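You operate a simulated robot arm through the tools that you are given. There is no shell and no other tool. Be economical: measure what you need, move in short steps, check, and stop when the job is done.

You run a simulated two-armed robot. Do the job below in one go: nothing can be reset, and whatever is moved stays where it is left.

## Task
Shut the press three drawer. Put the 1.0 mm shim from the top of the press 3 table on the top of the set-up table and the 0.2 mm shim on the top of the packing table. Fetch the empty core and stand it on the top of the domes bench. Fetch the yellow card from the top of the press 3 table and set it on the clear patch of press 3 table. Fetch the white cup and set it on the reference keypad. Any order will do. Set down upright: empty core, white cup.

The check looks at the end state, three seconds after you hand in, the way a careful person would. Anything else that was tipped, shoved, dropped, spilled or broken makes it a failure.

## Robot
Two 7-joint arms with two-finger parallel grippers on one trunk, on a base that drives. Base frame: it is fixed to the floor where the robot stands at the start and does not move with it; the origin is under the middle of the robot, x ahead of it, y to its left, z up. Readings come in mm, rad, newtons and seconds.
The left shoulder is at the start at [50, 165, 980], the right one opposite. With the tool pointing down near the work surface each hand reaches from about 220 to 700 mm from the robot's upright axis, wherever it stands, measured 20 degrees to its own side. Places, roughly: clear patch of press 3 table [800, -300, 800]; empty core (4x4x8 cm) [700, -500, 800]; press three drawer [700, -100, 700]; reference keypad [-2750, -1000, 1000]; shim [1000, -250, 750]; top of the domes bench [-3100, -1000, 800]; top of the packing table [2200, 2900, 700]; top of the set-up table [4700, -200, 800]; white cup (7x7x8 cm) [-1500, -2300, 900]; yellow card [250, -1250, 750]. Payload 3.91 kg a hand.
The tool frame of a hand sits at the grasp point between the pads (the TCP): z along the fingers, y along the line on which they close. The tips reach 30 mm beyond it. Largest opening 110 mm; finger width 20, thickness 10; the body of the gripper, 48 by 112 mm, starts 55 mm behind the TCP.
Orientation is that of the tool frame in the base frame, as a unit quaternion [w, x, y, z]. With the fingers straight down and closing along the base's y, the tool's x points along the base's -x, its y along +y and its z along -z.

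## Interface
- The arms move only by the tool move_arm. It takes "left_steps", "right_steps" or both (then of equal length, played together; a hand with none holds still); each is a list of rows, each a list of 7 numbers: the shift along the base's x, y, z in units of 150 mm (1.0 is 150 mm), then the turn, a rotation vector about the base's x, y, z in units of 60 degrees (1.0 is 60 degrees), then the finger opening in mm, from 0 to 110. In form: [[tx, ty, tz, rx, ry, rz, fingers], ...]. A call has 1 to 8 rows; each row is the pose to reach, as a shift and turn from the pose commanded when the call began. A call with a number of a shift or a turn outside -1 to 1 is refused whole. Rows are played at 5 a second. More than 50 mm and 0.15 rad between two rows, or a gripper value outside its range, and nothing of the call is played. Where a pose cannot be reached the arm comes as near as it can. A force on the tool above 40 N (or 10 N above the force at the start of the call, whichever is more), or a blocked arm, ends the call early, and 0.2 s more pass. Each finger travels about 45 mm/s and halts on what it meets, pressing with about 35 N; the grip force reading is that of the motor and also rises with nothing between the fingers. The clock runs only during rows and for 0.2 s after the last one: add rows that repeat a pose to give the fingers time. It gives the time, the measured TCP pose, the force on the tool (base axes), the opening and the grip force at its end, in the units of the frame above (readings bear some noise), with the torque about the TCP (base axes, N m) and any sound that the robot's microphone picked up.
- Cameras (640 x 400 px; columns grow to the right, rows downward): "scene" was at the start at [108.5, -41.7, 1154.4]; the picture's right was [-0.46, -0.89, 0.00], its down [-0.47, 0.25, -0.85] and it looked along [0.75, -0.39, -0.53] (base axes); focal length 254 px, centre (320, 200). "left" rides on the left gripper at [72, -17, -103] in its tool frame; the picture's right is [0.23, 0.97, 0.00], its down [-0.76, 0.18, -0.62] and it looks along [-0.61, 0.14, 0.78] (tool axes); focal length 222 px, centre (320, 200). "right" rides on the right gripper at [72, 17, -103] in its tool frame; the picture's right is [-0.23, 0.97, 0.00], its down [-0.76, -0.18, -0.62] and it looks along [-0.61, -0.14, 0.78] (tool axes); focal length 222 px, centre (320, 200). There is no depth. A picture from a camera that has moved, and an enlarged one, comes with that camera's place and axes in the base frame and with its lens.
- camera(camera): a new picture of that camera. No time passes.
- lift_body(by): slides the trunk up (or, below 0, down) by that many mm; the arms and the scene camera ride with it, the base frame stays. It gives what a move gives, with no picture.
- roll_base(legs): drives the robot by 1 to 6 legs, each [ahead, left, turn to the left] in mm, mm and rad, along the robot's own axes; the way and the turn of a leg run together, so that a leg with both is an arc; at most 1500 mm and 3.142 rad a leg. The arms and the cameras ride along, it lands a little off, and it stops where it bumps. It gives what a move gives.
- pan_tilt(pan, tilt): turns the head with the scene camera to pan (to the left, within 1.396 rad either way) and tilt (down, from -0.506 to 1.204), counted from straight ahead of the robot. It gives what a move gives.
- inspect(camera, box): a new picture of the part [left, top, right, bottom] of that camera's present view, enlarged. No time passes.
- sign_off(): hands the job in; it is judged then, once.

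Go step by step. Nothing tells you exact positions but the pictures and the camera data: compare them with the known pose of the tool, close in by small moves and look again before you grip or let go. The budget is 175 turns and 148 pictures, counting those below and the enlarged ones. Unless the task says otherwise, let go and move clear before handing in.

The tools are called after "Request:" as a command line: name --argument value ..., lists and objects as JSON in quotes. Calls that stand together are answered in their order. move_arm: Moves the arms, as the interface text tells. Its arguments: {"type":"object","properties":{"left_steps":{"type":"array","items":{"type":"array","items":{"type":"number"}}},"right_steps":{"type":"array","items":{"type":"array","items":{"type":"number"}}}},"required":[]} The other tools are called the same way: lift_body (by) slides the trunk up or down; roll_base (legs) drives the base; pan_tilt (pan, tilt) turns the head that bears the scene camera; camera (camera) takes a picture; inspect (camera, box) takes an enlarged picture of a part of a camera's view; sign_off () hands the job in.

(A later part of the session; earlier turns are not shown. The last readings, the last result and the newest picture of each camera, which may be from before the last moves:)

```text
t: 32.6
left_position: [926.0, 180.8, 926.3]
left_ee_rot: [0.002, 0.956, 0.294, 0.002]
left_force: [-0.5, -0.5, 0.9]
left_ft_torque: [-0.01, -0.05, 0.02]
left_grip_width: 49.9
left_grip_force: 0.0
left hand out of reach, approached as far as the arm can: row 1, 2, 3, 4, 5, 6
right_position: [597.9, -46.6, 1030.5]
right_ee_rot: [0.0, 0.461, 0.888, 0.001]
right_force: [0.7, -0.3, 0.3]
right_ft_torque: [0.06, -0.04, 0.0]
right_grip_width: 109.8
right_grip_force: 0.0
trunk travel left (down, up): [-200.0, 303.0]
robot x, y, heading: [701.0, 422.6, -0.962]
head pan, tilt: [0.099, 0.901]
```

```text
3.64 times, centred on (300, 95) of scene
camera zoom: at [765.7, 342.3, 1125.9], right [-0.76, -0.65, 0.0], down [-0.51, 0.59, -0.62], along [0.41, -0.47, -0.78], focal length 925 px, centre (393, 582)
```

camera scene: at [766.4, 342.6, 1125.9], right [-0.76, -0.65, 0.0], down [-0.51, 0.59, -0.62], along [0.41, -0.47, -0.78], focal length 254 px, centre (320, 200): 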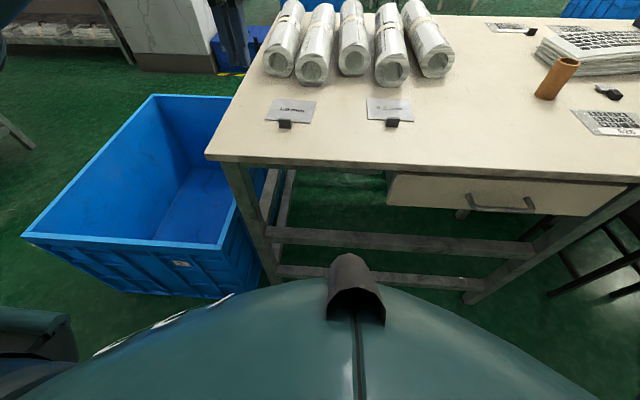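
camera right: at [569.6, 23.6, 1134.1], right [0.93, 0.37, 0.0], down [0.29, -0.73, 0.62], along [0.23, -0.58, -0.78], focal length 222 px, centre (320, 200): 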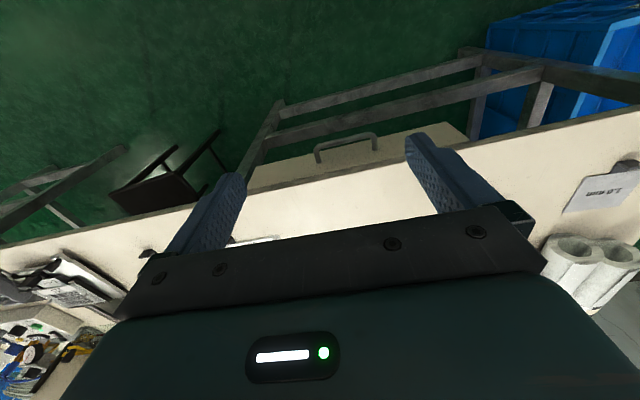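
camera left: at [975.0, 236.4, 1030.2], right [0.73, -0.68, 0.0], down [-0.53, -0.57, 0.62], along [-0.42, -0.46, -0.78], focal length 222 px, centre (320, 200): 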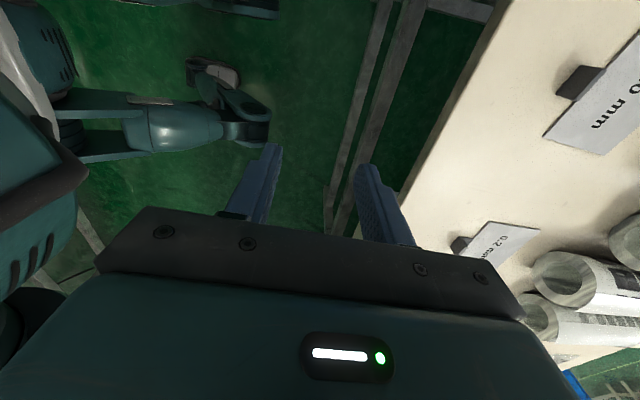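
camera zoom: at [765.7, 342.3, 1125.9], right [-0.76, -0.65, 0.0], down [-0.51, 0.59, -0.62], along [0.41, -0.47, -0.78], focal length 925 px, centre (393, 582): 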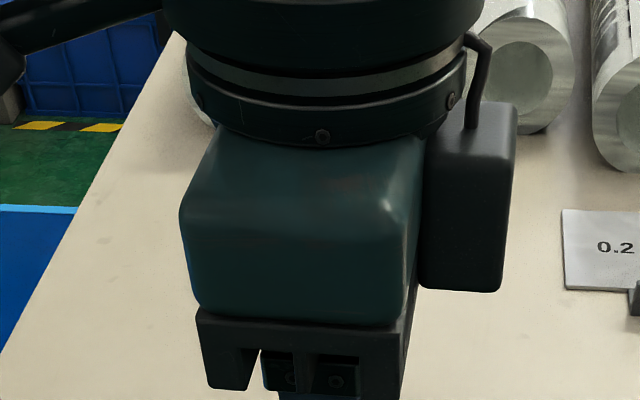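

That wrist direction is beyond the arm's range here. I'll undo it and rotate the other way.

Request:
move_arm --left_steps '[[-0.014, 0.09, 0.1, 0, 0, 0.129, 50], [-0.029, 0.18, 0.2, 0, 0, 0.257, 50], [-0.043, 0.26, 0.3, 0, 0, 0.386, 50], [-0.058, 0.35, 0.4, 0, 0, 0.514, 50], [-0.072, 0.44, 0.5, 0, 0, 0.643, 50], [-0.087, 0.527, 0.6, 0, 0, 0.771, 50]]'

Request:
move_arm --left_steps '[[0, 0, 0, 0, 0, 0.129, 50], [0, 0, 0, 0, 0, 0.257, 50], [0, 0, 0, 0, 0, 0.386, 50], [0, 0, 0, 0, 0, 0.514, 50], [0, 0, 0, 0, 0, 0.643, 50], [0, 0, 0, 0, 0, 0.771, 50]]'

Request:
move_arm --left_steps '[[0, 0, 0, 0, 0, 0.12, 50], [0, 0, 0, 0, 0, 0.24, 50], [0, 0, 0, 0, 0, 0.36, 50], [0, 0, 0, 0, 0, 0.48, 50], [0, 0, 0, 0, 0, 0.6, 50], [0, 0, 0, 0, 0, 0.72, 50]]'

```text
t: 34.0
left_position: [919.3, 258.4, 1008.4]
left_ee_rot: [-0.002, 0.773, 0.635, -0.001]
left_force: [-0.9, -0.3, 0.1]
left_ft_torque: [0.0, 0.01, 0.0]
left_grip_width: 49.9
left_grip_force: 0.1
right_position: [599.5, -45.9, 1031.6]
right_ee_rot: [-0.001, 0.461, 0.887, 0.0]
right_force: [0.3, -0.2, 1.1]
right_ft_torque: [0.02, -0.02, 0.02]
right_grip_width: 109.8
right_grip_force: 0.0
trunk travel left (down, up): [-200.0, 303.0]
robot x, y, heading: [700.5, 425.1, -0.957]
head pan, tilt: [0.099, 0.901]
```

```text
t: 35.5
left_position: [920.5, 260.1, 1005.7]
left_ee_rot: [-0.001, 0.462, 0.887, -0.002]
left_force: [-0.4, -0.2, -0.8]
left_ft_torque: [0.02, 0.01, 0.01]
left_grip_width: 50.1
left_grip_force: 0.1
right_position: [598.4, -45.8, 1030.5]
right_ee_rot: [0.001, 0.461, 0.888, 0.0]
right_force: [-0.3, -0.1, 0.3]
right_ft_torque: [0.02, 0.01, 0.01]
right_grip_width: 110.2
right_grip_force: 0.0
trunk travel left (down, up): [-200.0, 303.0]
robot x, y, heading: [699.9, 424.3, -0.957]
head pan, tilt: [0.099, 0.901]
```

```text
t: 36.9
left_position: [920.7, 259.8, 1007.5]
left_ee_rot: [0.0, 0.102, 0.995, 0.0]
left_force: [-1.3, 0.5, 0.4]
left_ft_torque: [-0.02, 0.01, 0.0]
left_grip_width: 50.1
left_grip_force: 0.0
right_position: [598.1, -46.4, 1030.1]
right_ee_rot: [0.0, 0.461, 0.888, 0.0]
right_force: [-0.4, -0.5, 0.3]
right_ft_torque: [-0.02, -0.01, 0.0]
right_grip_width: 109.9
right_grip_force: 0.1
trunk travel left (down, up): [-200.0, 303.0]
robot x, y, heading: [698.8, 422.8, -0.957]
head pan, tilt: [0.099, 0.901]
```

Request:
move_arm --left_steps '[[0, 0, 0, 0, 0, 0.123, 50], [0, 0, 0, 0, 0, 0.247, 50], [0, 0, 0, 0, 0, 0.37, 50], [0, 0, 0, 0, 0, 0.493, 50], [0, 0, 0, 0, 0, 0.617, 50], [0, 0, 0, 0, 0, 0.74, 50]]'

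Request:
move_arm --left_steps '[[0.17, -0.18, -0.1, 0, 0, 0, 50], [0.34, -0.36, -0.2, 0, 0, 0, 50], [0.51, -0.54, -0.3, 0, 0, 0, 50], [0.67, -0.71, -0.4, 0, 0, 0, 50]]'

```text
t: 38.2
left_position: [919.9, 259.4, 1004.9]
left_ee_rot: [0.0, -0.281, 0.96, -0.001]
left_force: [0.1, 0.2, -0.3]
left_ft_torque: [-0.03, -0.02, 0.03]
left_grip_width: 50.1
left_grip_force: 0.0
right_position: [598.7, -45.0, 1031.1]
right_ee_rot: [0.0, 0.461, 0.888, 0.0]
right_force: [-0.7, 0.2, 1.3]
right_ft_torque: [-0.02, 0.0, -0.02]
right_grip_width: 110.1
right_grip_force: 0.0
trunk travel left (down, up): [-200.0, 303.0]
robot x, y, heading: [699.5, 423.7, -0.954]
head pan, tilt: [0.099, 0.901]
```

```text
t: 39.2
left_position: [1022.4, 151.0, 941.7]
left_ee_rot: [0.0, -0.28, 0.96, -0.001]
left_force: [-0.5, -0.2, -1.1]
left_ft_torque: [0.02, 0.0, 0.03]
left_grip_width: 50.0
left_grip_force: 0.2
right_position: [599.8, -46.2, 1032.3]
right_ee_rot: [0.0, 0.461, 0.887, 0.0]
right_force: [0.4, -0.3, 0.5]
right_ft_torque: [-0.02, 0.03, -0.01]
right_grip_width: 110.1
right_grip_force: 0.0
trunk travel left (down, up): [-200.0, 303.0]
robot x, y, heading: [699.9, 422.8, -0.956]
head pan, tilt: [0.099, 0.901]
```

This direction works. Continue to above the plate.

Request:
move_arm --left_steps '[[0.17, -0.18, -0.06, 0, 0, 0, 50], [0.34, -0.36, -0.12, 0, 0, 0, 50], [0.5, -0.54, -0.19, 0, 0, 0, 50], [0.657, -0.7, -0.25, 0, 0, 0, 50]]'

Request:
camera --camera "left"

Request:
inspect --camera "scene" --box '[220, 40, 380, 150]'

```text
t: 40.2
left_position: [1119.5, 44.7, 910.9]
left_ee_rot: [0.0, -0.279, 0.96, -0.002]
left_force: [-0.4, -0.1, 0.5]
left_ft_torque: [-0.01, -0.03, 0.06]
left_grip_width: 50.2
left_grip_force: 0.0
right_position: [598.8, -46.3, 1031.3]
right_ee_rot: [0.0, 0.461, 0.887, 0.0]
right_force: [-0.4, -0.4, -0.2]
right_ft_torque: [0.01, 0.0, 0.01]
right_grip_width: 110.0
right_grip_force: 0.0
trunk travel left (down, up): [-200.0, 303.0]
robot x, y, heading: [698.9, 422.5, -0.955]
head pan, tilt: [0.099, 0.901]
```

```text
109 pictures are left
camera left: at [1066.7, -7.3, 1015.3], right [-0.71, 0.7, 0.0], down [0.55, 0.56, 0.62], along [0.44, 0.44, -0.78], focal length 222 px, centre (320, 200)
```

left: 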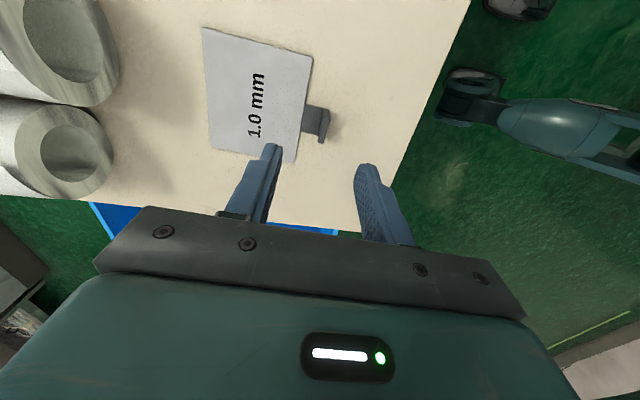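

```text
3.64 times, centred on (300, 95) of scene
camera zoom: at [766.3, 342.3, 1125.9], right [-0.76, -0.65, 0.0], down [-0.51, 0.59, -0.62], along [0.41, -0.47, -0.78], focal length 925 px, centre (393, 582)
```

zoom: 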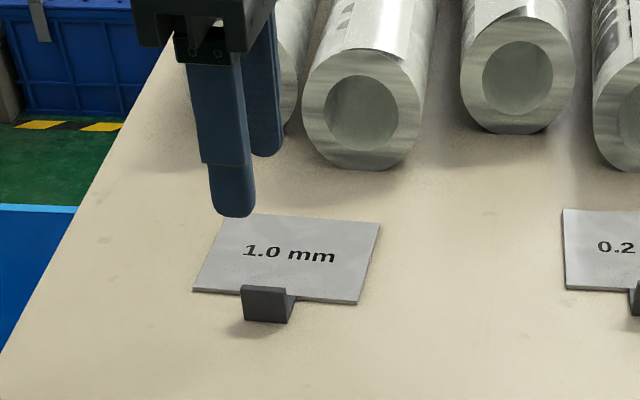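

Move to a compromise position and descend so the tips are just above the plate top, then check the relation.

Request:
move_arm --left_steps '[[-0.02, 0.007, -0.15, 0, 0, 0, 50], [-0.02, 0.007, -0.34, 0, 0, 0, 50]]'

Request:
inspect --camera "left" --box '[200, 60, 440, 210]'

Request:
inspect --camera "scene" --box '[240, 70, 340, 140]'

```text
t: 40.9
left_position: [1117.1, 50.0, 859.2]
left_ee_rot: [0.0, -0.279, 0.96, -0.001]
left_force: [-0.2, 0.7, -0.4]
left_ft_torque: [-0.01, 0.02, 0.05]
left_grip_width: 50.1
left_grip_force: 0.0
right_position: [599.5, -46.2, 1031.1]
right_ee_rot: [0.0, 0.461, 0.888, 0.0]
right_force: [-0.5, -0.7, 0.5]
right_ft_torque: [0.02, 0.04, -0.04]
right_grip_width: 109.7
right_grip_force: 0.0
trunk travel left (down, up): [-200.0, 303.0]
robot x, y, heading: [702.8, 429.7, -0.959]
head pan, tilt: [0.099, 0.901]
```

```text
2.67 times, centred on (320, 135) of left
camera zoom: at [1063.8, -3.2, 963.6], right [-0.72, 0.7, 0.0], down [0.55, 0.56, 0.62], along [0.44, 0.44, -0.78], focal length 592 px, centre (320, 373)
```

zoom: 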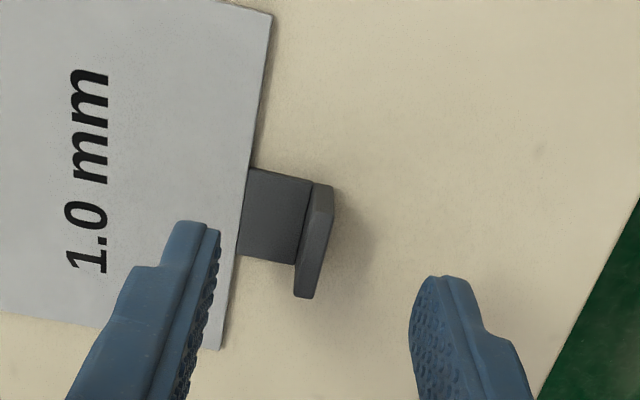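

```text
5.71 times, centred on (290, 105) of scene
camera zoom: at [766.5, 342.4, 1125.9], right [-0.76, -0.65, 0.0], down [-0.51, 0.59, -0.62], along [0.41, -0.47, -0.78], focal length 1453 px, centre (491, 743)
```

zoom: 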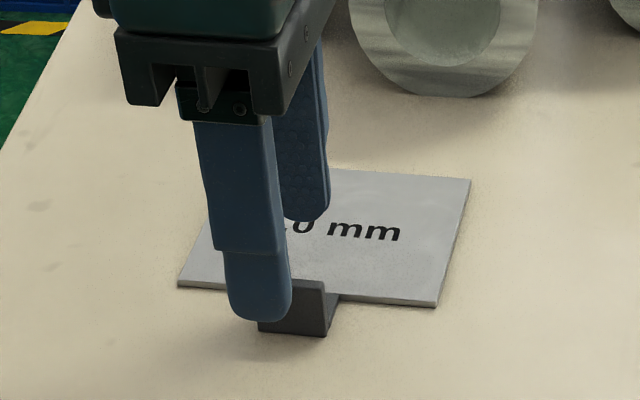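

Both views agree within a few mm. Adjust slightly, descend around the plate and close.

Request:
move_arm --left_steps '[[-0.005, -0.028, 0, 0, 0, 0, 50], [-0.005, -0.028, -0.15, 0, 0, 0, 50], [-0.005, -0.028, -0.15, 0, 0, 0, 30], [-0.005, -0.028, -0.15, 0, 0, 0, 10], [-0.005, -0.028, -0.15, 0, 0, 0, 0], [-0.005, -0.028, -0.15, 0, 0, 0, 0], [-0.005, -0.028, -0.15, 0, 0, 0, 0]]'

Request:
inspect --camera "left" --box '[200, 60, 440, 210]'

```text
t: 42.5
left_position: [1115.0, 46.5, 836.8]
left_ee_rot: [0.0, -0.28, 0.96, 0.0]
left_force: [0.0, -0.3, 0.7]
left_ft_torque: [0.03, 0.02, 0.0]
left_grip_width: 4.8
left_grip_force: 35.0
right_position: [598.8, -45.5, 1030.7]
right_ee_rot: [0.0, 0.461, 0.887, 0.001]
right_force: [0.4, -0.6, -0.1]
right_ft_torque: [0.02, -0.03, 0.0]
right_grip_width: 109.9
right_grip_force: 0.1
trunk travel left (down, up): [-200.0, 303.0]
robot x, y, heading: [701.5, 424.6, -0.957]
head pan, tilt: [0.099, 0.901]
```

```text
2.67 times, centred on (320, 135) of left
camera zoom: at [1062.1, -6.3, 940.9], right [-0.71, 0.7, 0.0], down [0.55, 0.56, 0.62], along [0.44, 0.44, -0.78], focal length 592 px, centre (320, 373)
```

zoom: 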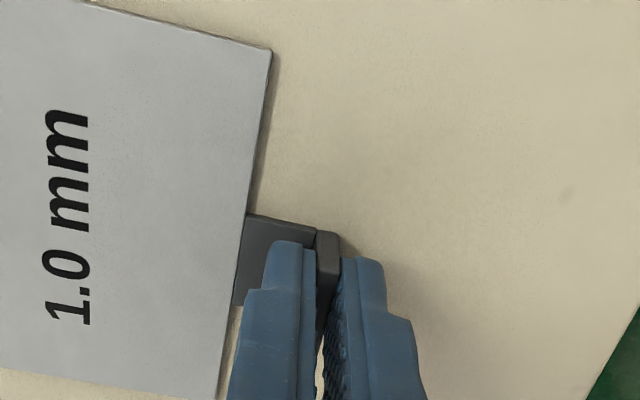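

Good pinch on the 4.8 mm plate. Lift it.

Request:
move_arm --left_steps '[[0, 0, 0.1, 0, 0, 0, 0], [0, 0, 0.25, 0, 0, 0, 0], [0, 0, 0.5, 0, 0, 0, 0], [0, 0, 0.75, 0, 0, 0, 0], [0, 0, 1.0, 0, 0, 0, 0]]'

Request:
camera --camera "left"

```text
t: 43.6
left_position: [1115.2, 45.3, 984.2]
left_ee_rot: [0.0, -0.279, 0.96, -0.002]
left_force: [0.1, 0.2, -0.8]
left_ft_torque: [0.05, 0.02, -0.03]
left_grip_width: 5.0
left_grip_force: 34.8
right_position: [598.0, -45.4, 1031.0]
right_ee_rot: [0.0, 0.461, 0.888, 0.0]
right_force: [0.1, -0.4, -0.4]
right_ft_torque: [0.04, 0.02, -0.02]
right_grip_width: 110.1
right_grip_force: 0.0
trunk travel left (down, up): [-200.0, 303.0]
robot x, y, heading: [699.2, 425.7, -0.957]
head pan, tilt: [0.099, 0.901]
```

```text
104 pictures are left
camera left: at [1063.4, -7.4, 1088.2], right [-0.71, 0.7, 0.0], down [0.55, 0.56, 0.62], along [0.44, 0.44, -0.78], focal length 222 px, centre (320, 200)
```

left: 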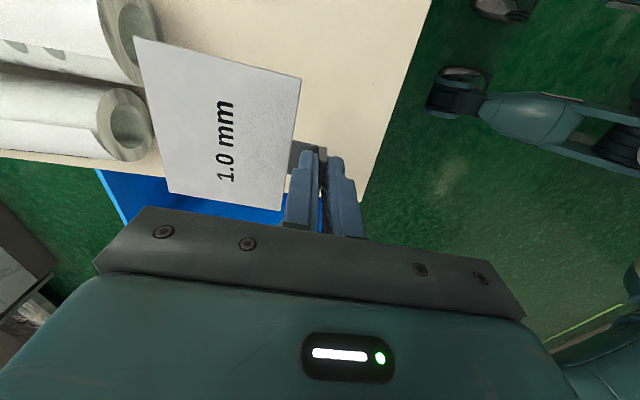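

The 1.0 mm shim is held. Move the left hand aside, and start turning the right hand (mirrored) for the 0.2 mm shim.

Request:
move_arm --left_steps '[[0.045, 0.16, 0.05, 0, 0, 0, 0], [0.09, 0.33, 0.1, 0, 0, 0, 0], [0.135, 0.5, 0.15, 0, 0, 0, 0], [0.18, 0.66, 0.2, 0, 0, 0, 0], [0.225, 0.83, 0.25, 0, 0, 0, 0], [0.27, 1.0, 0.3, 0, 0, 0, 0]]' --right_steps '[[0, 0, 0, 0, 0, -0.126, 50], [0, 0, 0, 0, 0, -0.252, 50], [0, 0, 0, 0, 0, -0.378, 50], [0, 0, 0, 0, 0, -0.504, 50], [0, 0, 0, 0, 0, -0.63, 50], [0, 0, 0, 0, 0, -0.756, 50]]'

Request:
move_arm --right_steps '[[0, 0, 0, 0, 0, -0.126, 50], [0, 0, 0, 0, 0, -0.252, 50], [0, 0, 0, 0, 0, -0.378, 50], [0, 0, 0, 0, 0, -0.504, 50], [0, 0, 0, 0, 0, -0.63, 50], [0, 0, 0, 0, 0, -0.756, 50]]'

Request:
move_arm --right_steps '[[0.25, -0.04, 0, 0, 0, 0, 50], [0.5, -0.08, 0, 0, 0, 0, 50], [0.75, -0.12, 0, 0, 0, 0, 50], [1.0, -0.16, 0, 0, 0, 0, 50]]'

```text
t: 45.0
left_position: [1155.8, 196.3, 1030.6]
left_ee_rot: [0.0, -0.28, 0.96, -0.001]
left_force: [0.7, 0.3, -1.2]
left_ft_torque: [0.05, 0.05, -0.01]
left_grip_width: 4.8
left_grip_force: 34.7
right_position: [598.9, -46.6, 1030.1]
right_ee_rot: [0.0, 0.769, 0.639, 0.0]
right_force: [-0.3, -0.2, -0.8]
right_ft_torque: [0.01, -0.01, -0.03]
right_grip_width: 50.1
right_grip_force: 0.0
trunk travel left (down, up): [-200.0, 303.0]
robot x, y, heading: [703.1, 420.4, -0.958]
head pan, tilt: [0.099, 0.901]
```

```text
t: 46.5
left_position: [1155.5, 195.0, 1030.0]
left_ee_rot: [0.0, -0.279, 0.96, -0.001]
left_force: [-0.4, 0.3, -0.8]
left_ft_torque: [0.05, 0.01, 0.02]
left_grip_width: 5.0
left_grip_force: 35.0
right_position: [599.3, -46.2, 1030.3]
right_ee_rot: [-0.001, 0.956, 0.294, 0.0]
right_force: [0.1, -0.7, 1.2]
right_ft_torque: [0.01, 0.0, -0.02]
right_grip_width: 50.3
right_grip_force: 0.0
trunk travel left (down, up): [-200.0, 303.0]
robot x, y, heading: [700.4, 424.8, -0.958]
head pan, tilt: [0.099, 0.901]
```

```text
t: 47.5
left_position: [1157.3, 196.0, 1029.4]
left_ee_rot: [0.0, -0.28, 0.96, -0.001]
left_force: [0.2, -0.7, -1.5]
left_ft_torque: [0.01, 0.05, 0.0]
left_grip_width: 5.0
left_grip_force: 35.0
right_position: [748.2, -69.7, 1031.7]
right_ee_rot: [0.001, 0.956, 0.295, 0.0]
right_force: [-0.3, -0.4, -0.3]
right_ft_torque: [0.01, 0.05, 0.0]
right_grip_width: 50.0
right_grip_force: 0.0
trunk travel left (down, up): [-200.0, 303.0]
robot x, y, heading: [698.1, 423.8, -0.959]
head pan, tilt: [0.099, 0.901]
```

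Request:
move_arm --right_steps '[[0.25, -0.04, -0.1, 0, 0, 0, 50], [0.5, -0.08, -0.2, 0, 0, 0, 50], [0.75, -0.12, -0.3, 0, 0, 0, 50], [1.0, -0.17, -0.4, 0, 0, 0, 50]]'

Request:
move_arm --right_steps '[[0.18, -0.03, -0.2, 0, 0, 0, 50], [0.36, -0.06, -0.4, 0, 0, 0, 50], [0.36, -0.06, -0.6, 0, 0, 0, 50]]'

Request:
camera --camera "right"

Request:
inspect --camera "scene" --box '[340, 60, 440, 140]'

```text
t: 48.5
left_position: [1157.3, 196.1, 1029.6]
left_ee_rot: [0.0, -0.281, 0.96, 0.0]
left_force: [-0.5, 0.3, -0.6]
left_ft_torque: [0.02, 0.02, 0.04]
left_grip_width: 4.8
left_grip_force: 34.5
right_position: [900.3, -98.1, 971.0]
right_ee_rot: [0.0, 0.955, 0.296, 0.0]
right_force: [0.6, -0.5, 0.4]
right_ft_torque: [0.02, 0.02, 0.0]
right_grip_width: 50.7
right_grip_force: 0.1
trunk travel left (down, up): [-200.0, 303.0]
robot x, y, heading: [702.4, 424.4, -0.959]
head pan, tilt: [0.099, 0.901]
```

```text
t: 49.2
left_position: [1156.7, 195.4, 1029.5]
left_ee_rot: [0.0, -0.281, 0.96, -0.001]
left_force: [-0.6, -0.1, -1.1]
left_ft_torque: [0.01, 0.04, 0.05]
left_grip_width: 4.8
left_grip_force: 35.0
right_position: [953.0, -102.9, 880.9]
right_ee_rot: [0.0, 0.955, 0.296, 0.0]
right_force: [0.0, 0.2, -0.3]
right_ft_torque: [0.0, -0.01, -0.01]
right_grip_width: 50.1
right_grip_force: 0.1
trunk travel left (down, up): [-200.0, 303.0]
robot x, y, heading: [700.0, 425.1, -0.96]
head pan, tilt: [0.099, 0.901]
```

```text
103 pictures are left
camera right: at [1021.5, -75.8, 983.5], right [0.36, -0.93, 0.0], down [-0.73, -0.28, 0.62], along [-0.58, -0.23, -0.78], focal length 222 px, centre (320, 200)
```

right: 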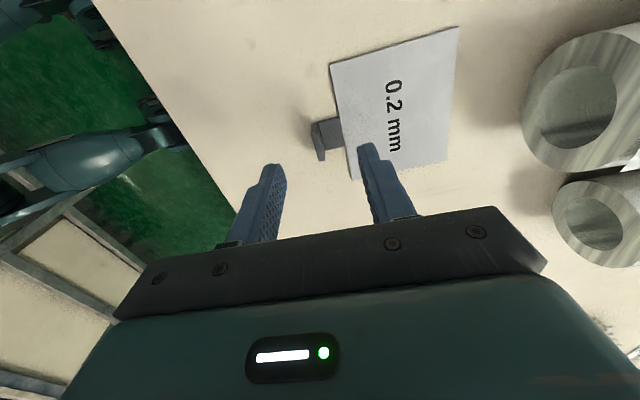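

```text
5.00 times, centred on (390, 100) of scene
camera zoom: at [766.4, 342.4, 1125.9], right [-0.76, -0.65, 0.0], down [-0.51, 0.59, -0.62], along [0.41, -0.47, -0.78], focal length 1272 px, centre (-30, 700)
```

zoom: 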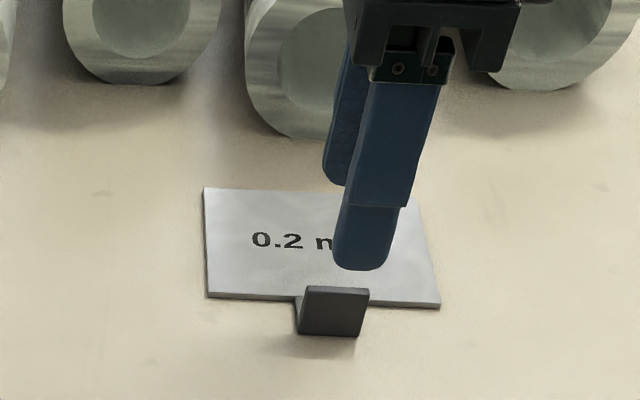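

Both cameras put the plate right under the right TCP. Descend and close.

Request:
move_arm --right_steps '[[0, 0, -0.15, 0, 0, 0, 50], [0, 0.003, -0.29, 0, 0, 0, 50], [0, 0.003, -0.29, 0, 0, 0, 30], [0, 0.003, -0.29, 0, 0, 0, 10], [0, 0.003, -0.29, 0, 0, 0, 0], [0, 0.003, -0.29, 0, 0, 0, 0], [0, 0.003, -0.29, 0, 0, 0, 0]]'

Request:
inspect --camera "right" --box '[200, 60, 440, 210]'

```text
t: 50.9
left_position: [1156.0, 195.8, 1029.8]
left_ee_rot: [0.0, -0.28, 0.96, -0.001]
left_force: [-0.2, 0.0, -0.6]
left_ft_torque: [0.04, 0.04, -0.03]
left_grip_width: 4.8
left_grip_force: 35.0
right_position: [951.8, -104.1, 838.2]
right_ee_rot: [0.001, 0.955, 0.295, 0.0]
right_force: [-1.1, 0.6, -0.8]
right_ft_torque: [-0.02, 0.01, 0.0]
right_grip_width: 5.1
right_grip_force: 34.8
trunk travel left (down, up): [-200.0, 303.0]
robot x, y, heading: [701.6, 426.1, -0.958]
head pan, tilt: [0.099, 0.901]
```

```text
2.67 times, centred on (320, 135) of right
camera zoom: at [1020.4, -76.4, 941.0], right [0.36, -0.93, 0.0], down [-0.73, -0.28, 0.62], along [-0.58, -0.23, -0.78], focal length 592 px, centre (320, 373)
```

zoom: 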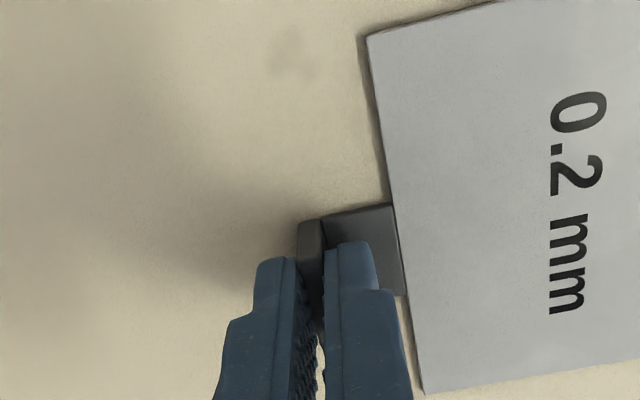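

Good grip. Lift the right hand and retract it to a carrying pose, then look around.

Request:
move_arm --right_steps '[[0, 0, 0.1, 0, 0, 0, 0], [0, 0, 0.25, 0, 0, 0, 0], [0, 0, 0.5, 0, 0, 0, 0], [0, 0, 0.75, 0, 0, 0, 0], [-0.2, 0.05, 1, 0, 0, 0, 0], [-0.45, 0.15, 1, 0, 0, 0, 0], [-0.7, 0.3, 1, 0, 0, 0, 0], [-0.9, 0.5, 1, 0, 0, 0, 0]]' --left_steps '[[0, 0, 0, 0, 0, 0, 0], [0, 0, 0, 0, 0, 0, 0], [0, 0, 0, 0, 0, 0, 0], [0, 0, 0, 0, 0, 0, 0], [-0.2, 0.05, 0, 0, 0, 0, 0], [-0.45, 0.15, 0, 0, 0, 0, 0], [-0.6, 0.2, 0, 0, 0, 0, 0], [-0.7, 0.2, 0, 0, 0, 0, 0]]'

Request:
pan_tilt --pan 0.9 --tilt 0.3

Request:
camera --camera "scene"

Request:
camera --camera "right"

```text
t: 52.6
left_position: [1051.1, 228.1, 1029.8]
left_ee_rot: [0.0, -0.28, 0.96, -0.002]
left_force: [0.1, 0.3, -1.0]
left_ft_torque: [0.0, 0.01, 0.0]
left_grip_width: 4.8
left_grip_force: 35.4
right_position: [815.7, -27.1, 987.2]
right_ee_rot: [0.001, 0.955, 0.295, 0.001]
right_force: [-0.7, -0.1, -0.2]
right_ft_torque: [-0.01, 0.0, -0.01]
right_grip_width: 4.9
right_grip_force: 35.1
trunk travel left (down, up): [-200.0, 303.0]
robot x, y, heading: [701.9, 426.1, -0.954]
head pan, tilt: [0.099, 0.901]
```

```text
t: 53.8
left_position: [1052.5, 227.6, 1029.6]
left_ee_rot: [-0.001, -0.28, 0.96, -0.001]
left_force: [0.3, 0.4, -0.6]
left_ft_torque: [0.0, 0.05, 0.0]
left_grip_width: 4.9
left_grip_force: 35.1
right_position: [815.4, -28.5, 987.0]
right_ee_rot: [-0.001, 0.955, 0.297, 0.0]
right_force: [-0.9, 1.0, 0.2]
right_ft_torque: [0.05, 0.01, -0.02]
right_grip_width: 4.6
right_grip_force: 34.9
trunk travel left (down, up): [-200.0, 303.0]
robot x, y, heading: [702.0, 419.4, -0.956]
head pan, tilt: [0.901, 0.3]
```

```text
100 pictures are left
camera scene: at [810.3, 394.1, 1178.1], right [-0.06, -1.0, 0.0], down [-0.3, 0.02, -0.96], along [0.95, -0.06, -0.3], focal length 254 px, centre (320, 200)
```

scene: 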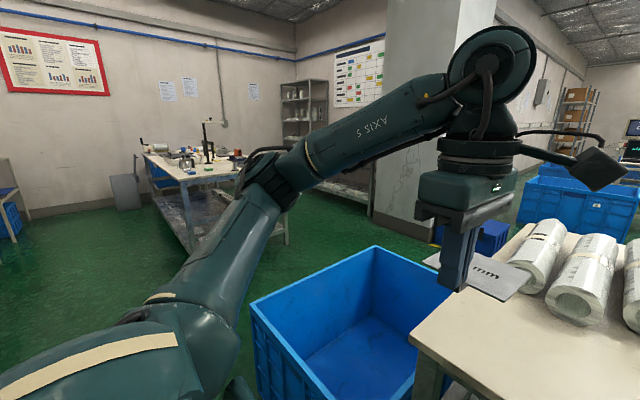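

```text
99 pictures are left
camera right: at [884.0, -0.3, 1090.2], right [0.36, -0.93, 0.0], down [-0.73, -0.28, 0.62], along [-0.58, -0.23, -0.78], focal length 222 px, centre (320, 200)
```

right: 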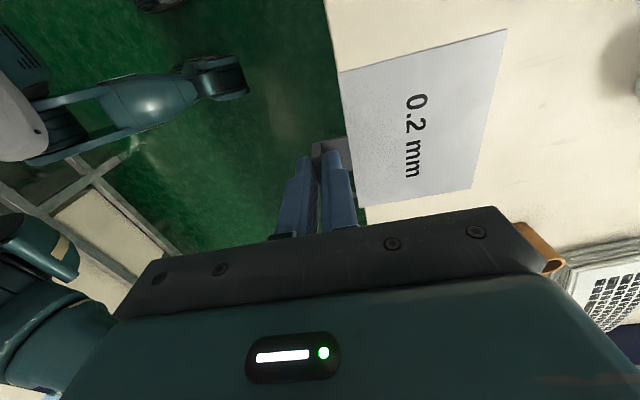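

Both shims are held. Set-up table lies toward (4700,-200); I'll back off, turn and go around the blue bin in checked stages.

Request:
roll_base --legs '[[-200, 0, 0], [0, 0, 1.53], [850, 0, 0], [0, 0, -0.63], [900, 0, 0]]'

Request:
pan_tilt --pan -0.3 --tilt 0.25

Request:
camera --camera "scene"

```text
t: 69.2
left_position: [2603.1, 1065.1, 1029.5]
left_ee_rot: [0.001, -0.65, 0.76, -0.001]
left_force: [-0.2, -0.9, -0.5]
left_ft_torque: [0.02, 0.05, 0.01]
left_grip_width: 4.9
left_grip_force: 35.2
right_position: [2638.2, 716.7, 988.0]
right_ee_rot: [0.0, 0.75, 0.662, 0.0]
right_force: [0.5, -0.1, -0.2]
right_ft_torque: [0.02, 0.03, -0.02]
right_grip_width: 5.2
right_grip_force: 35.3
trunk travel left (down, up): [-200.0, 303.0]
robot x, y, heading: [2225.8, 933.4, -0.112]
head pan, tilt: [0.901, 0.3]
```

```text
t: 70.6
left_position: [2603.0, 1064.0, 1029.3]
left_ee_rot: [0.001, -0.649, 0.76, -0.001]
left_force: [0.3, -0.7, -0.6]
left_ft_torque: [0.0, 0.06, 0.01]
left_grip_width: 4.6
left_grip_force: 34.9
right_position: [2639.7, 718.1, 987.2]
right_ee_rot: [0.001, 0.749, 0.662, 0.0]
right_force: [0.0, 0.3, -0.3]
right_ft_torque: [0.01, 0.02, 0.03]
right_grip_width: 5.0
right_grip_force: 35.3
trunk travel left (down, up): [-200.0, 303.0]
robot x, y, heading: [2225.6, 930.0, -0.108]
head pan, tilt: [-0.3, 0.25]
```

```text
98 pictures are left
camera scene: at [2338.8, 889.7, 1182.9], right [-0.4, -0.92, 0.0], down [-0.23, 0.1, -0.97], along [0.89, -0.39, -0.25], focal length 254 px, centre (320, 200)
```

scene: 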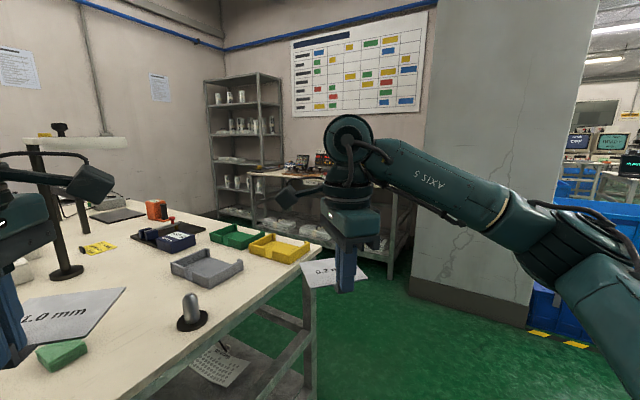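

The far bench beside the rack matches the set-up table. I'll pass the near table's corner diagonally and approach.

Request:
roll_base --legs '[[484, -530, 0], [0, 0, -0.2], [800, 0, 0]]'

Request:
pan_tilt --pan 0.1 --tilt 0.4

Request:
camera --camera "scene"

```text
t: 79.3
left_position: [3828.9, 159.1, 1029.4]
left_ee_rot: [0.0, -0.575, 0.818, 0.0]
left_force: [-0.4, -0.3, 0.2]
left_ft_torque: [0.02, 0.06, 0.01]
left_grip_width: 5.0
left_grip_force: 34.7
right_position: [3798.2, -186.6, 987.2]
right_ee_rot: [0.0, 0.809, 0.588, 0.001]
right_force: [-0.5, 0.0, -0.9]
right_ft_torque: [-0.01, 0.04, 0.01]
right_grip_width: 4.7
right_grip_force: 34.8
trunk travel left (down, up): [-200.0, 303.0]
robot x, y, heading: [3429.4, 97.5, -0.297]
head pan, tilt: [-0.3, 0.25]
```

```text
t: 80.1
left_position: [3830.0, 158.8, 1028.8]
left_ee_rot: [0.001, -0.576, 0.818, -0.002]
left_force: [-0.1, 0.4, 0.4]
left_ft_torque: [0.01, 0.05, -0.01]
left_grip_width: 4.8
left_grip_force: 34.9
right_position: [3798.1, -187.6, 987.5]
right_ee_rot: [0.0, 0.809, 0.588, 0.0]
right_force: [-0.5, 0.0, -0.8]
right_ft_torque: [0.0, 0.03, 0.0]
right_grip_width: 4.9
right_grip_force: 34.5
trunk travel left (down, up): [-200.0, 303.0]
robot x, y, heading: [3431.3, 99.2, -0.301]
head pan, tilt: [0.099, 0.4]
```

```text
97 pictures are left
camera scene: at [3549.8, 71.4, 1168.9], right [-0.2, -0.98, 0.0], down [-0.38, 0.08, -0.92], along [0.9, -0.18, -0.39], focal length 254 px, centre (320, 200)
```

scene: 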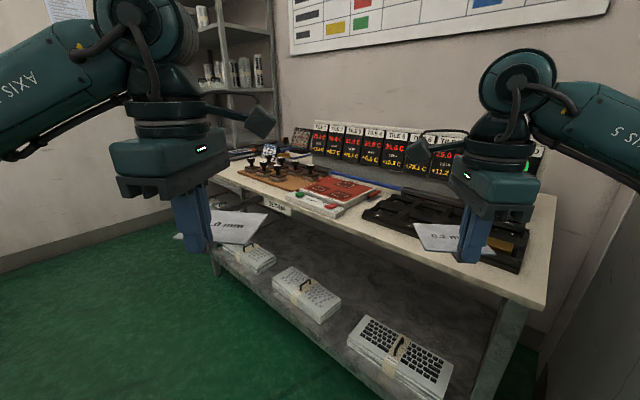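

This is the set-up bench. Turn to face it and shift left to see its clear areas.

Request:
roll_base --legs '[[0, 0, -0.6], [0, 350, 0]]'

Request:
pan_tilt --pan 0.0 --tilt 0.7

Request:
camera --camera "scene"

```text
t: 84.1
left_position: [4076.8, 142.8, 1029.2]
left_ee_rot: [0.001, -0.304, 0.953, -0.002]
left_force: [0.2, 0.6, 0.7]
left_ft_torque: [0.03, 0.06, 0.02]
left_grip_width: 4.9
left_grip_force: 34.9
right_position: [3853.9, -124.0, 987.6]
right_ee_rot: [0.0, 0.947, 0.321, -0.001]
right_force: [-0.1, -0.1, -0.2]
right_ft_torque: [0.01, -0.01, -0.03]
right_grip_width: 4.7
right_grip_force: 34.9
trunk travel left (down, up): [-200.0, 303.0]
robot x, y, heading: [3716.7, 321.6, -0.904]
head pan, tilt: [0.099, 0.4]
```

```text
t: 84.9
left_position: [4076.2, 145.5, 1028.8]
left_ee_rot: [0.0, -0.304, 0.953, -0.001]
left_force: [0.5, 0.0, 0.4]
left_ft_torque: [0.02, 0.02, 0.0]
left_grip_width: 4.7
left_grip_force: 34.4
right_position: [3852.6, -123.6, 987.2]
right_ee_rot: [0.0, 0.947, 0.32, 0.0]
right_force: [0.5, -0.3, -0.6]
right_ft_torque: [0.05, 0.03, 0.03]
right_grip_width: 4.9
right_grip_force: 35.0
trunk travel left (down, up): [-200.0, 303.0]
robot x, y, heading: [3713.4, 319.1, -0.914]
head pan, tilt: [0.0, 0.7]
```

```text
96 pictures are left
camera scene: at [3785.0, 231.1, 1142.1], right [-0.79, -0.62, 0.0], down [-0.4, 0.51, -0.77], along [0.47, -0.6, -0.64], focal length 254 px, centre (320, 200)
```

scene: 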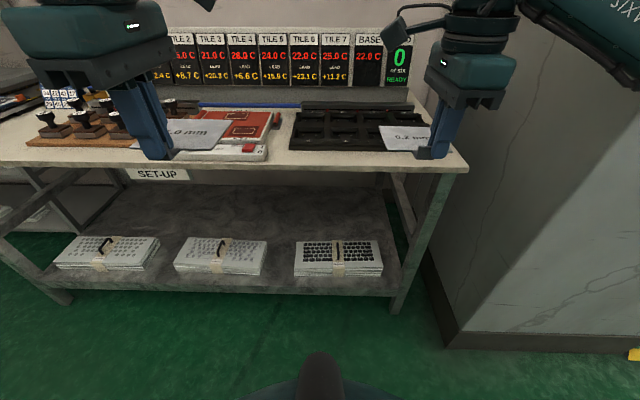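

Request:
inspect --camera "scene" --box '[200, 80, 440, 190]'

Request:
pan_tilt --pan 0.6 --tilt 0.5

Request:
camera --camera "scene"

```text
2.67 times, centred on (320, 135) of scene
camera zoom: at [3785.0, 231.1, 1142.1], right [-0.79, -0.62, 0.0], down [-0.4, 0.51, -0.77], along [0.47, -0.6, -0.64], focal length 678 px, centre (320, 373)
```

zoom: 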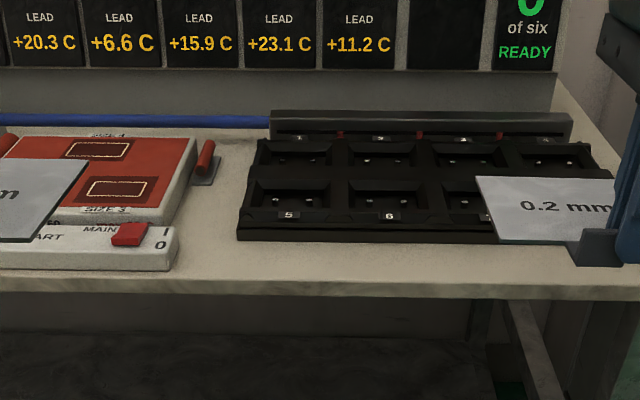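

```text
t: 85.9
left_position: [4076.8, 142.9, 1027.3]
left_ee_rot: [0.0, -0.304, 0.953, -0.003]
left_force: [0.3, -0.9, -0.8]
left_ft_torque: [0.04, 0.02, -0.01]
left_grip_width: 4.9
left_grip_force: 35.2
right_position: [3854.6, -124.1, 986.4]
right_ee_rot: [0.0, 0.947, 0.321, 0.0]
right_force: [-0.4, 0.2, -0.9]
right_ft_torque: [-0.01, 0.04, -0.01]
right_grip_width: 4.9
right_grip_force: 35.6
trunk travel left (down, up): [-200.0, 303.0]
robot x, y, heading: [3711.7, 320.0, -0.906]
head pan, tilt: [0.6, 0.499]
```

```text
94 pictures are left
camera scene: at [3819.4, 270.6, 1159.7], right [-0.3, -0.95, 0.0], down [-0.46, 0.14, -0.88], along [0.84, -0.26, -0.48], focal length 254 px, centre (320, 200)
```

scene: 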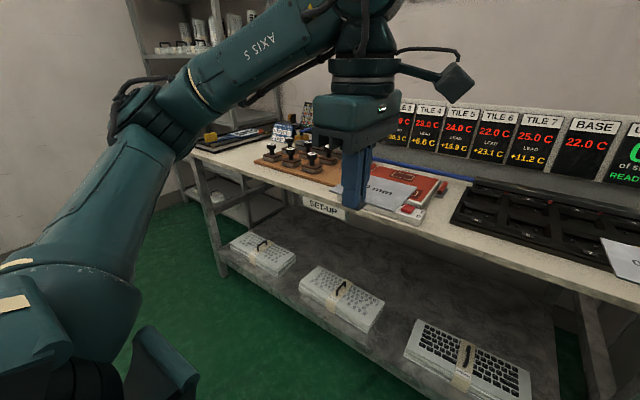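

Request:
inspect --camera "scene" --box '[170, 110, 350, 220]'

Request:
inspect --camera "scene" --box '[400, 160, 640, 310]'

```text
3.56 times, centred on (260, 165) of scene
camera zoom: at [3819.4, 270.6, 1159.7], right [-0.3, -0.95, 0.0], down [-0.46, 0.14, -0.88], along [0.84, -0.26, -0.48], focal length 904 px, centre (533, 324)
```

zoom: 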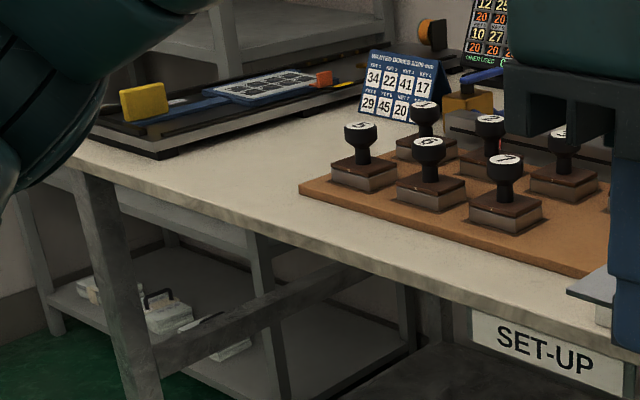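

```text
2.67 times, centred on (520, 235) of scene
camera zoom: at [3819.4, 270.6, 1159.7], right [-0.3, -0.95, 0.0], down [-0.46, 0.14, -0.88], along [0.84, -0.26, -0.48], focal length 678 px, centre (-213, 107)
```

zoom: 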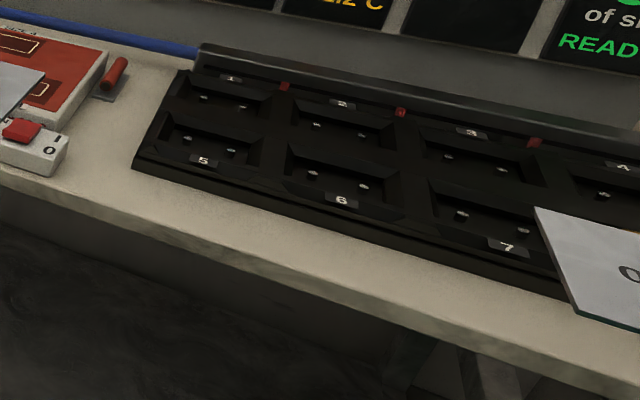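

There is a clear area on the bench's left part, between the gauge and the stamp board. Drive left ~840 mm and a bit ahead.

Request:
roll_base --legs '[[130, 840, -0.01]]'

Request:
pan_tilt --pan 0.15 --tilt 0.7

Request:
camera --camera "scene"

Request:
camera --camera "left"

```text
t: 90.6
left_position: [4842.2, 554.8, 1029.7]
left_ee_rot: [0.0, -0.292, 0.956, -0.001]
left_force: [-0.8, -0.5, -0.1]
left_ft_torque: [0.01, 0.03, -0.01]
left_grip_width: 5.0
left_grip_force: 34.6
right_position: [4612.3, 293.3, 986.3]
right_ee_rot: [0.0, 0.952, 0.307, 0.0]
right_force: [-0.1, 0.0, -0.1]
right_ft_torque: [0.01, 0.01, -0.02]
right_grip_width: 5.1
right_grip_force: 34.7
trunk travel left (down, up): [-200.0, 303.0]
robot x, y, heading: [4486.1, 740.4, -0.933]
head pan, tilt: [0.6, 0.499]
```

```text
t: 91.5
left_position: [4842.6, 555.7, 1029.0]
left_ee_rot: [0.001, -0.293, 0.956, -0.002]
left_force: [-0.2, 0.2, -0.3]
left_ft_torque: [0.04, 0.02, -0.01]
left_grip_width: 5.1
left_grip_force: 35.1
right_position: [4612.8, 293.8, 987.5]
right_ee_rot: [0.0, 0.952, 0.308, -0.001]
right_force: [-0.1, -0.1, -1.0]
right_ft_torque: [0.04, 0.08, -0.02]
right_grip_width: 4.8
right_grip_force: 35.0
trunk travel left (down, up): [-200.0, 303.0]
robot x, y, heading: [4487.7, 739.9, -0.927]
head pan, tilt: [0.15, 0.7]
```

```text
91 pictures are left
camera scene: at [4563.7, 658.2, 1142.1], right [-0.7, -0.71, 0.0], down [-0.46, 0.45, -0.77], along [0.54, -0.54, -0.64], focal length 254 px, centre (320, 200)
```

scene: 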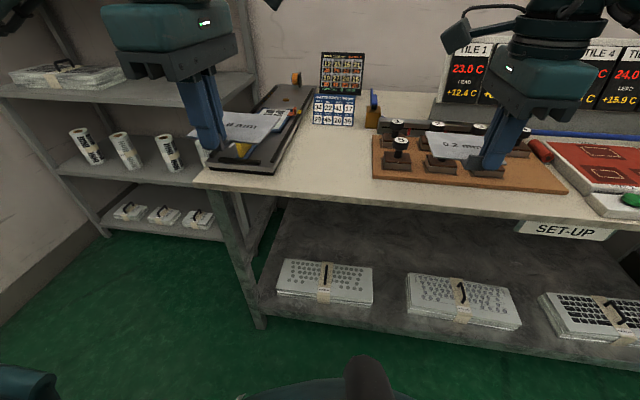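

```text
90 pictures are left
camera left: at [4791.6, 501.4, 1133.5], right [-0.73, 0.68, 0.0], down [0.53, 0.57, 0.62], along [0.43, 0.45, -0.78], focal length 222 px, centre (320, 200)
```

left: 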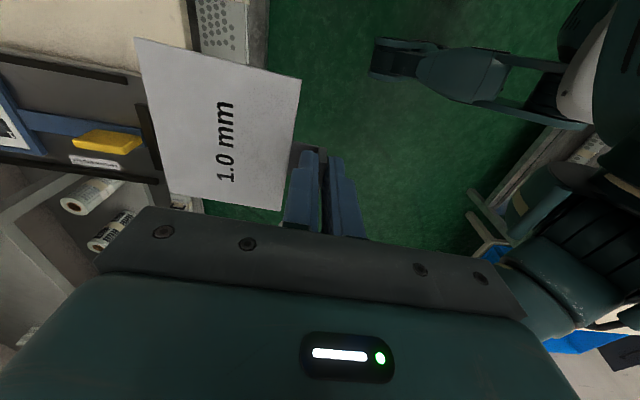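

The clear zone (left of the stamp board) is at about 0–200 mm left and 520+ mm ahead of me. Move the left hand above it.

Request:
move_arm --left_steps '[[0.08, -0.25, -0.1, 0, 0, 0, 0], [0.16, -0.5, -0.2, 0, 0, 0, 0], [0.24, -0.75, -0.3, 0, 0, 0, 0], [0.32, -1.0, -0.4, 0, 0, 0, 0]]'

Request:
move_arm --left_steps '[[0.05, -0.17, -0.15, 0, 0, 0, 0], [0.1, -0.34, -0.3, 0, 0, 0, 0]]'

Request:
camera --camera "scene"

Request:
camera --camera "left"

```text
t: 92.5
left_position: [4888.6, 406.2, 968.2]
left_ee_rot: [0.0, -0.291, 0.957, -0.001]
left_force: [-0.3, 0.2, 0.2]
left_ft_torque: [0.04, 0.03, -0.01]
left_grip_width: 4.8
left_grip_force: 35.4
right_position: [4613.2, 292.7, 987.4]
right_ee_rot: [0.0, 0.951, 0.308, -0.001]
right_force: [1.1, 0.3, -0.4]
right_ft_torque: [0.01, 0.07, -0.02]
right_grip_width: 4.8
right_grip_force: 35.0
trunk travel left (down, up): [-200.0, 303.0]
robot x, y, heading: [4487.4, 742.9, -0.932]
head pan, tilt: [0.15, 0.7]
```

```text
t: 93.1
left_position: [4906.1, 357.3, 925.2]
left_ee_rot: [0.0, -0.292, 0.956, 0.0]
left_force: [0.8, 0.5, -0.8]
left_ft_torque: [0.0, 0.03, -0.01]
left_grip_width: 4.8
left_grip_force: 34.8
right_position: [4612.0, 293.0, 986.5]
right_ee_rot: [0.0, 0.952, 0.307, 0.0]
right_force: [-0.2, -0.5, -0.5]
right_ft_torque: [0.01, 0.0, -0.02]
right_grip_width: 5.1
right_grip_force: 35.1
trunk travel left (down, up): [-200.0, 303.0]
robot x, y, heading: [4486.5, 738.0, -0.935]
head pan, tilt: [0.15, 0.7]
```

```text
89 pictures are left
camera scene: at [4563.7, 657.9, 1142.0], right [-0.71, -0.71, 0.0], down [-0.46, 0.45, -0.76], along [0.54, -0.54, -0.64], focal length 254 px, centre (320, 200)
```

scene: 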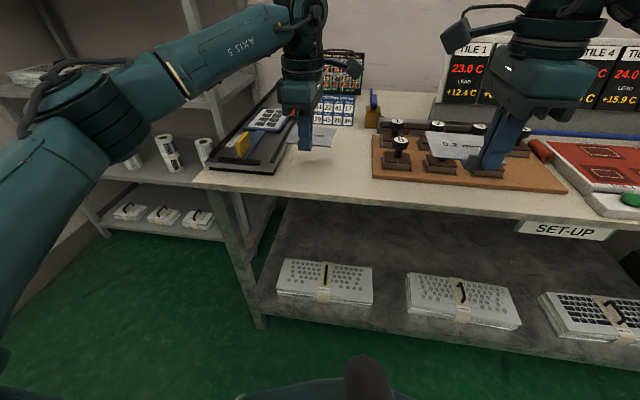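

```text
88 pictures are left
camera left: at [4854.2, 303.3, 1029.3], right [-0.73, 0.68, 0.0], down [0.53, 0.57, 0.62], along [0.43, 0.45, -0.78], focal length 222 px, centre (320, 200)
```

left: 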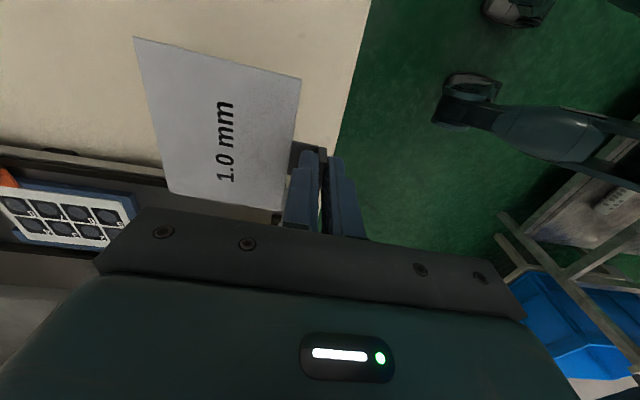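

Clearances look good (gauge ~35 mm, edge ~30 mm). Shift 20 mm inward and lower, watching force.

Request:
move_arm --left_steps '[[0.03, -0.147, -0.1, 0, 0, 0, 0], [0.03, -0.147, -0.3, 0, 0, 0, 0], [0.03, -0.147, -0.45, 0, 0, 0, 0], [0.03, -0.147, -0.53, 0, 0, 0, 0]]'

Request:
inspect --camera "scene" --box '[230, 70, 400, 210]'

Request:
camera --camera "left"

```text
t: 94.1
left_position: [4911.1, 331.7, 845.5]
left_ee_rot: [0.0, -0.291, 0.957, -0.002]
left_force: [0.4, -0.3, -0.4]
left_ft_torque: [0.01, 0.01, -0.01]
left_grip_width: 4.9
left_grip_force: 34.9
right_position: [4611.6, 293.0, 986.0]
right_ee_rot: [0.0, 0.952, 0.307, 0.0]
right_force: [0.8, 0.4, -1.0]
right_ft_torque: [0.03, 0.02, -0.01]
right_grip_width: 5.0
right_grip_force: 34.8
trunk travel left (down, up): [-200.0, 303.0]
robot x, y, heading: [4487.7, 739.9, -0.933]
head pan, tilt: [0.15, 0.7]
```

```text
2.86 times, centred on (315, 140) of scene
camera zoom: at [4563.6, 658.1, 1142.0], right [-0.71, -0.71, 0.0], down [-0.46, 0.45, -0.76], along [0.54, -0.54, -0.64], focal length 727 px, centre (334, 371)
```

zoom: 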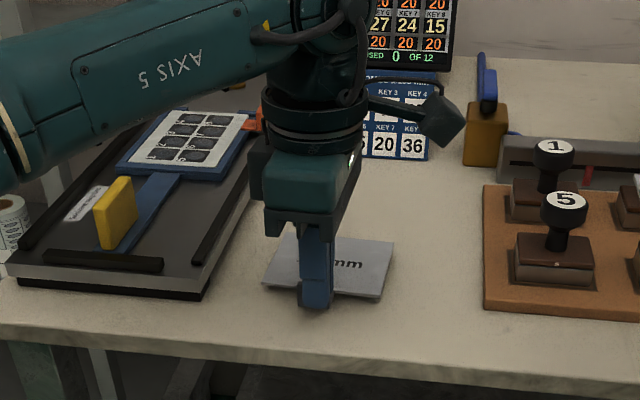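

```text
86 pictures are left
camera left: at [4858.9, 277.9, 949.1], right [-0.73, 0.68, 0.0], down [0.53, 0.57, 0.62], along [0.43, 0.45, -0.78], focal length 222 px, centre (320, 200)
```

left: 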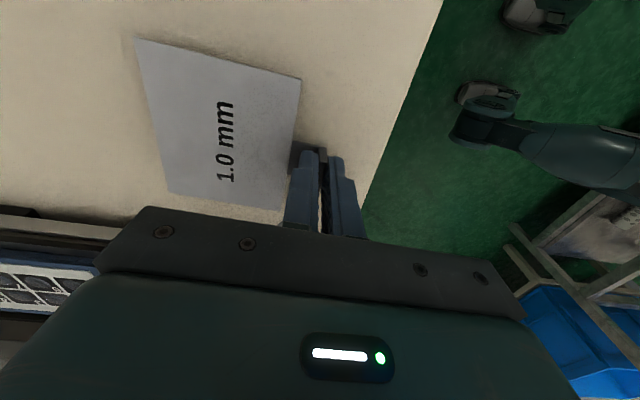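

Request:
move_arm --left_steps '[[0, 0, -0.02, 0, 0, 0, 0], [0, 0, -0.033, 0, 0, 0, 0], [0, 0, -0.047, 0, 0, 0, 0], [0, 0, -0.053, 0, 0, 0, 0], [0, 0, -0.053, 0, 0, 0, 0]]'

Request:
inspect --camera "left" --box '[120, 20, 380, 220]'

```text
t: 95.3
left_position: [4910.0, 332.0, 836.0]
left_ee_rot: [0.001, -0.292, 0.956, -0.002]
left_force: [0.0, 0.4, 0.1]
left_ft_torque: [0.03, 0.01, 0.01]
left_grip_width: 4.9
left_grip_force: 34.7
right_position: [4612.9, 293.9, 986.5]
right_ee_rot: [0.0, 0.952, 0.307, 0.0]
right_force: [0.8, -0.5, -0.6]
right_ft_torque: [0.03, 0.02, 0.0]
right_grip_width: 5.0
right_grip_force: 34.6
trunk travel left (down, up): [-200.0, 303.0]
robot x, y, heading: [4487.9, 743.0, -0.935]
head pan, tilt: [0.15, 0.7]
```

```text
2.00 times, centred on (250, 120) of left
camera zoom: at [4858.5, 278.5, 940.9], right [-0.73, 0.68, 0.0], down [0.53, 0.57, 0.62], along [0.43, 0.45, -0.78], focal length 444 px, centre (460, 360)
```

zoom: 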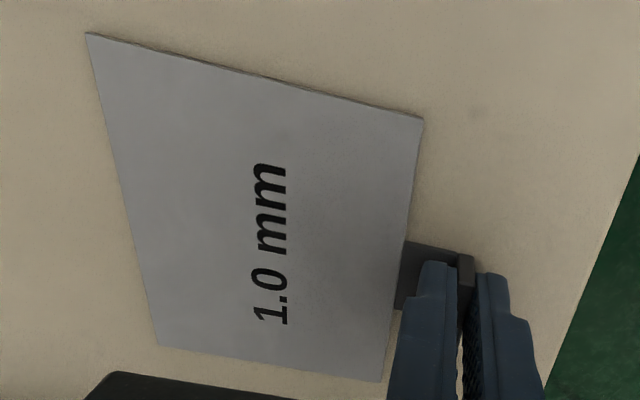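

Request:
move_arm --left_steps '[[0, 0, -0.007, 0, 0, 0, 0], [0, 0, -0.013, 0, 0, 0, 0], [0, 0, -0.02, 0, 0, 0, 0], [0, 0, -0.02, 0, 0, 0, 0]]'

```text
t: 96.3
left_position: [4909.7, 332.5, 836.3]
left_ee_rot: [0.0, -0.292, 0.956, -0.004]
left_force: [1.7, 0.8, 14.3]
left_ft_torque: [0.12, -0.11, 0.03]
left_grip_width: 4.6
left_grip_force: 34.7
right_position: [4612.5, 293.7, 986.9]
right_ee_rot: [0.001, 0.952, 0.307, 0.0]
right_force: [-0.1, 0.1, -0.5]
right_ft_torque: [0.03, 0.05, -0.01]
right_grip_width: 5.0
right_grip_force: 34.8
trunk travel left (down, up): [-200.0, 303.0]
robot x, y, heading: [4486.7, 741.5, -0.934]
head pan, tilt: [0.15, 0.7]
```

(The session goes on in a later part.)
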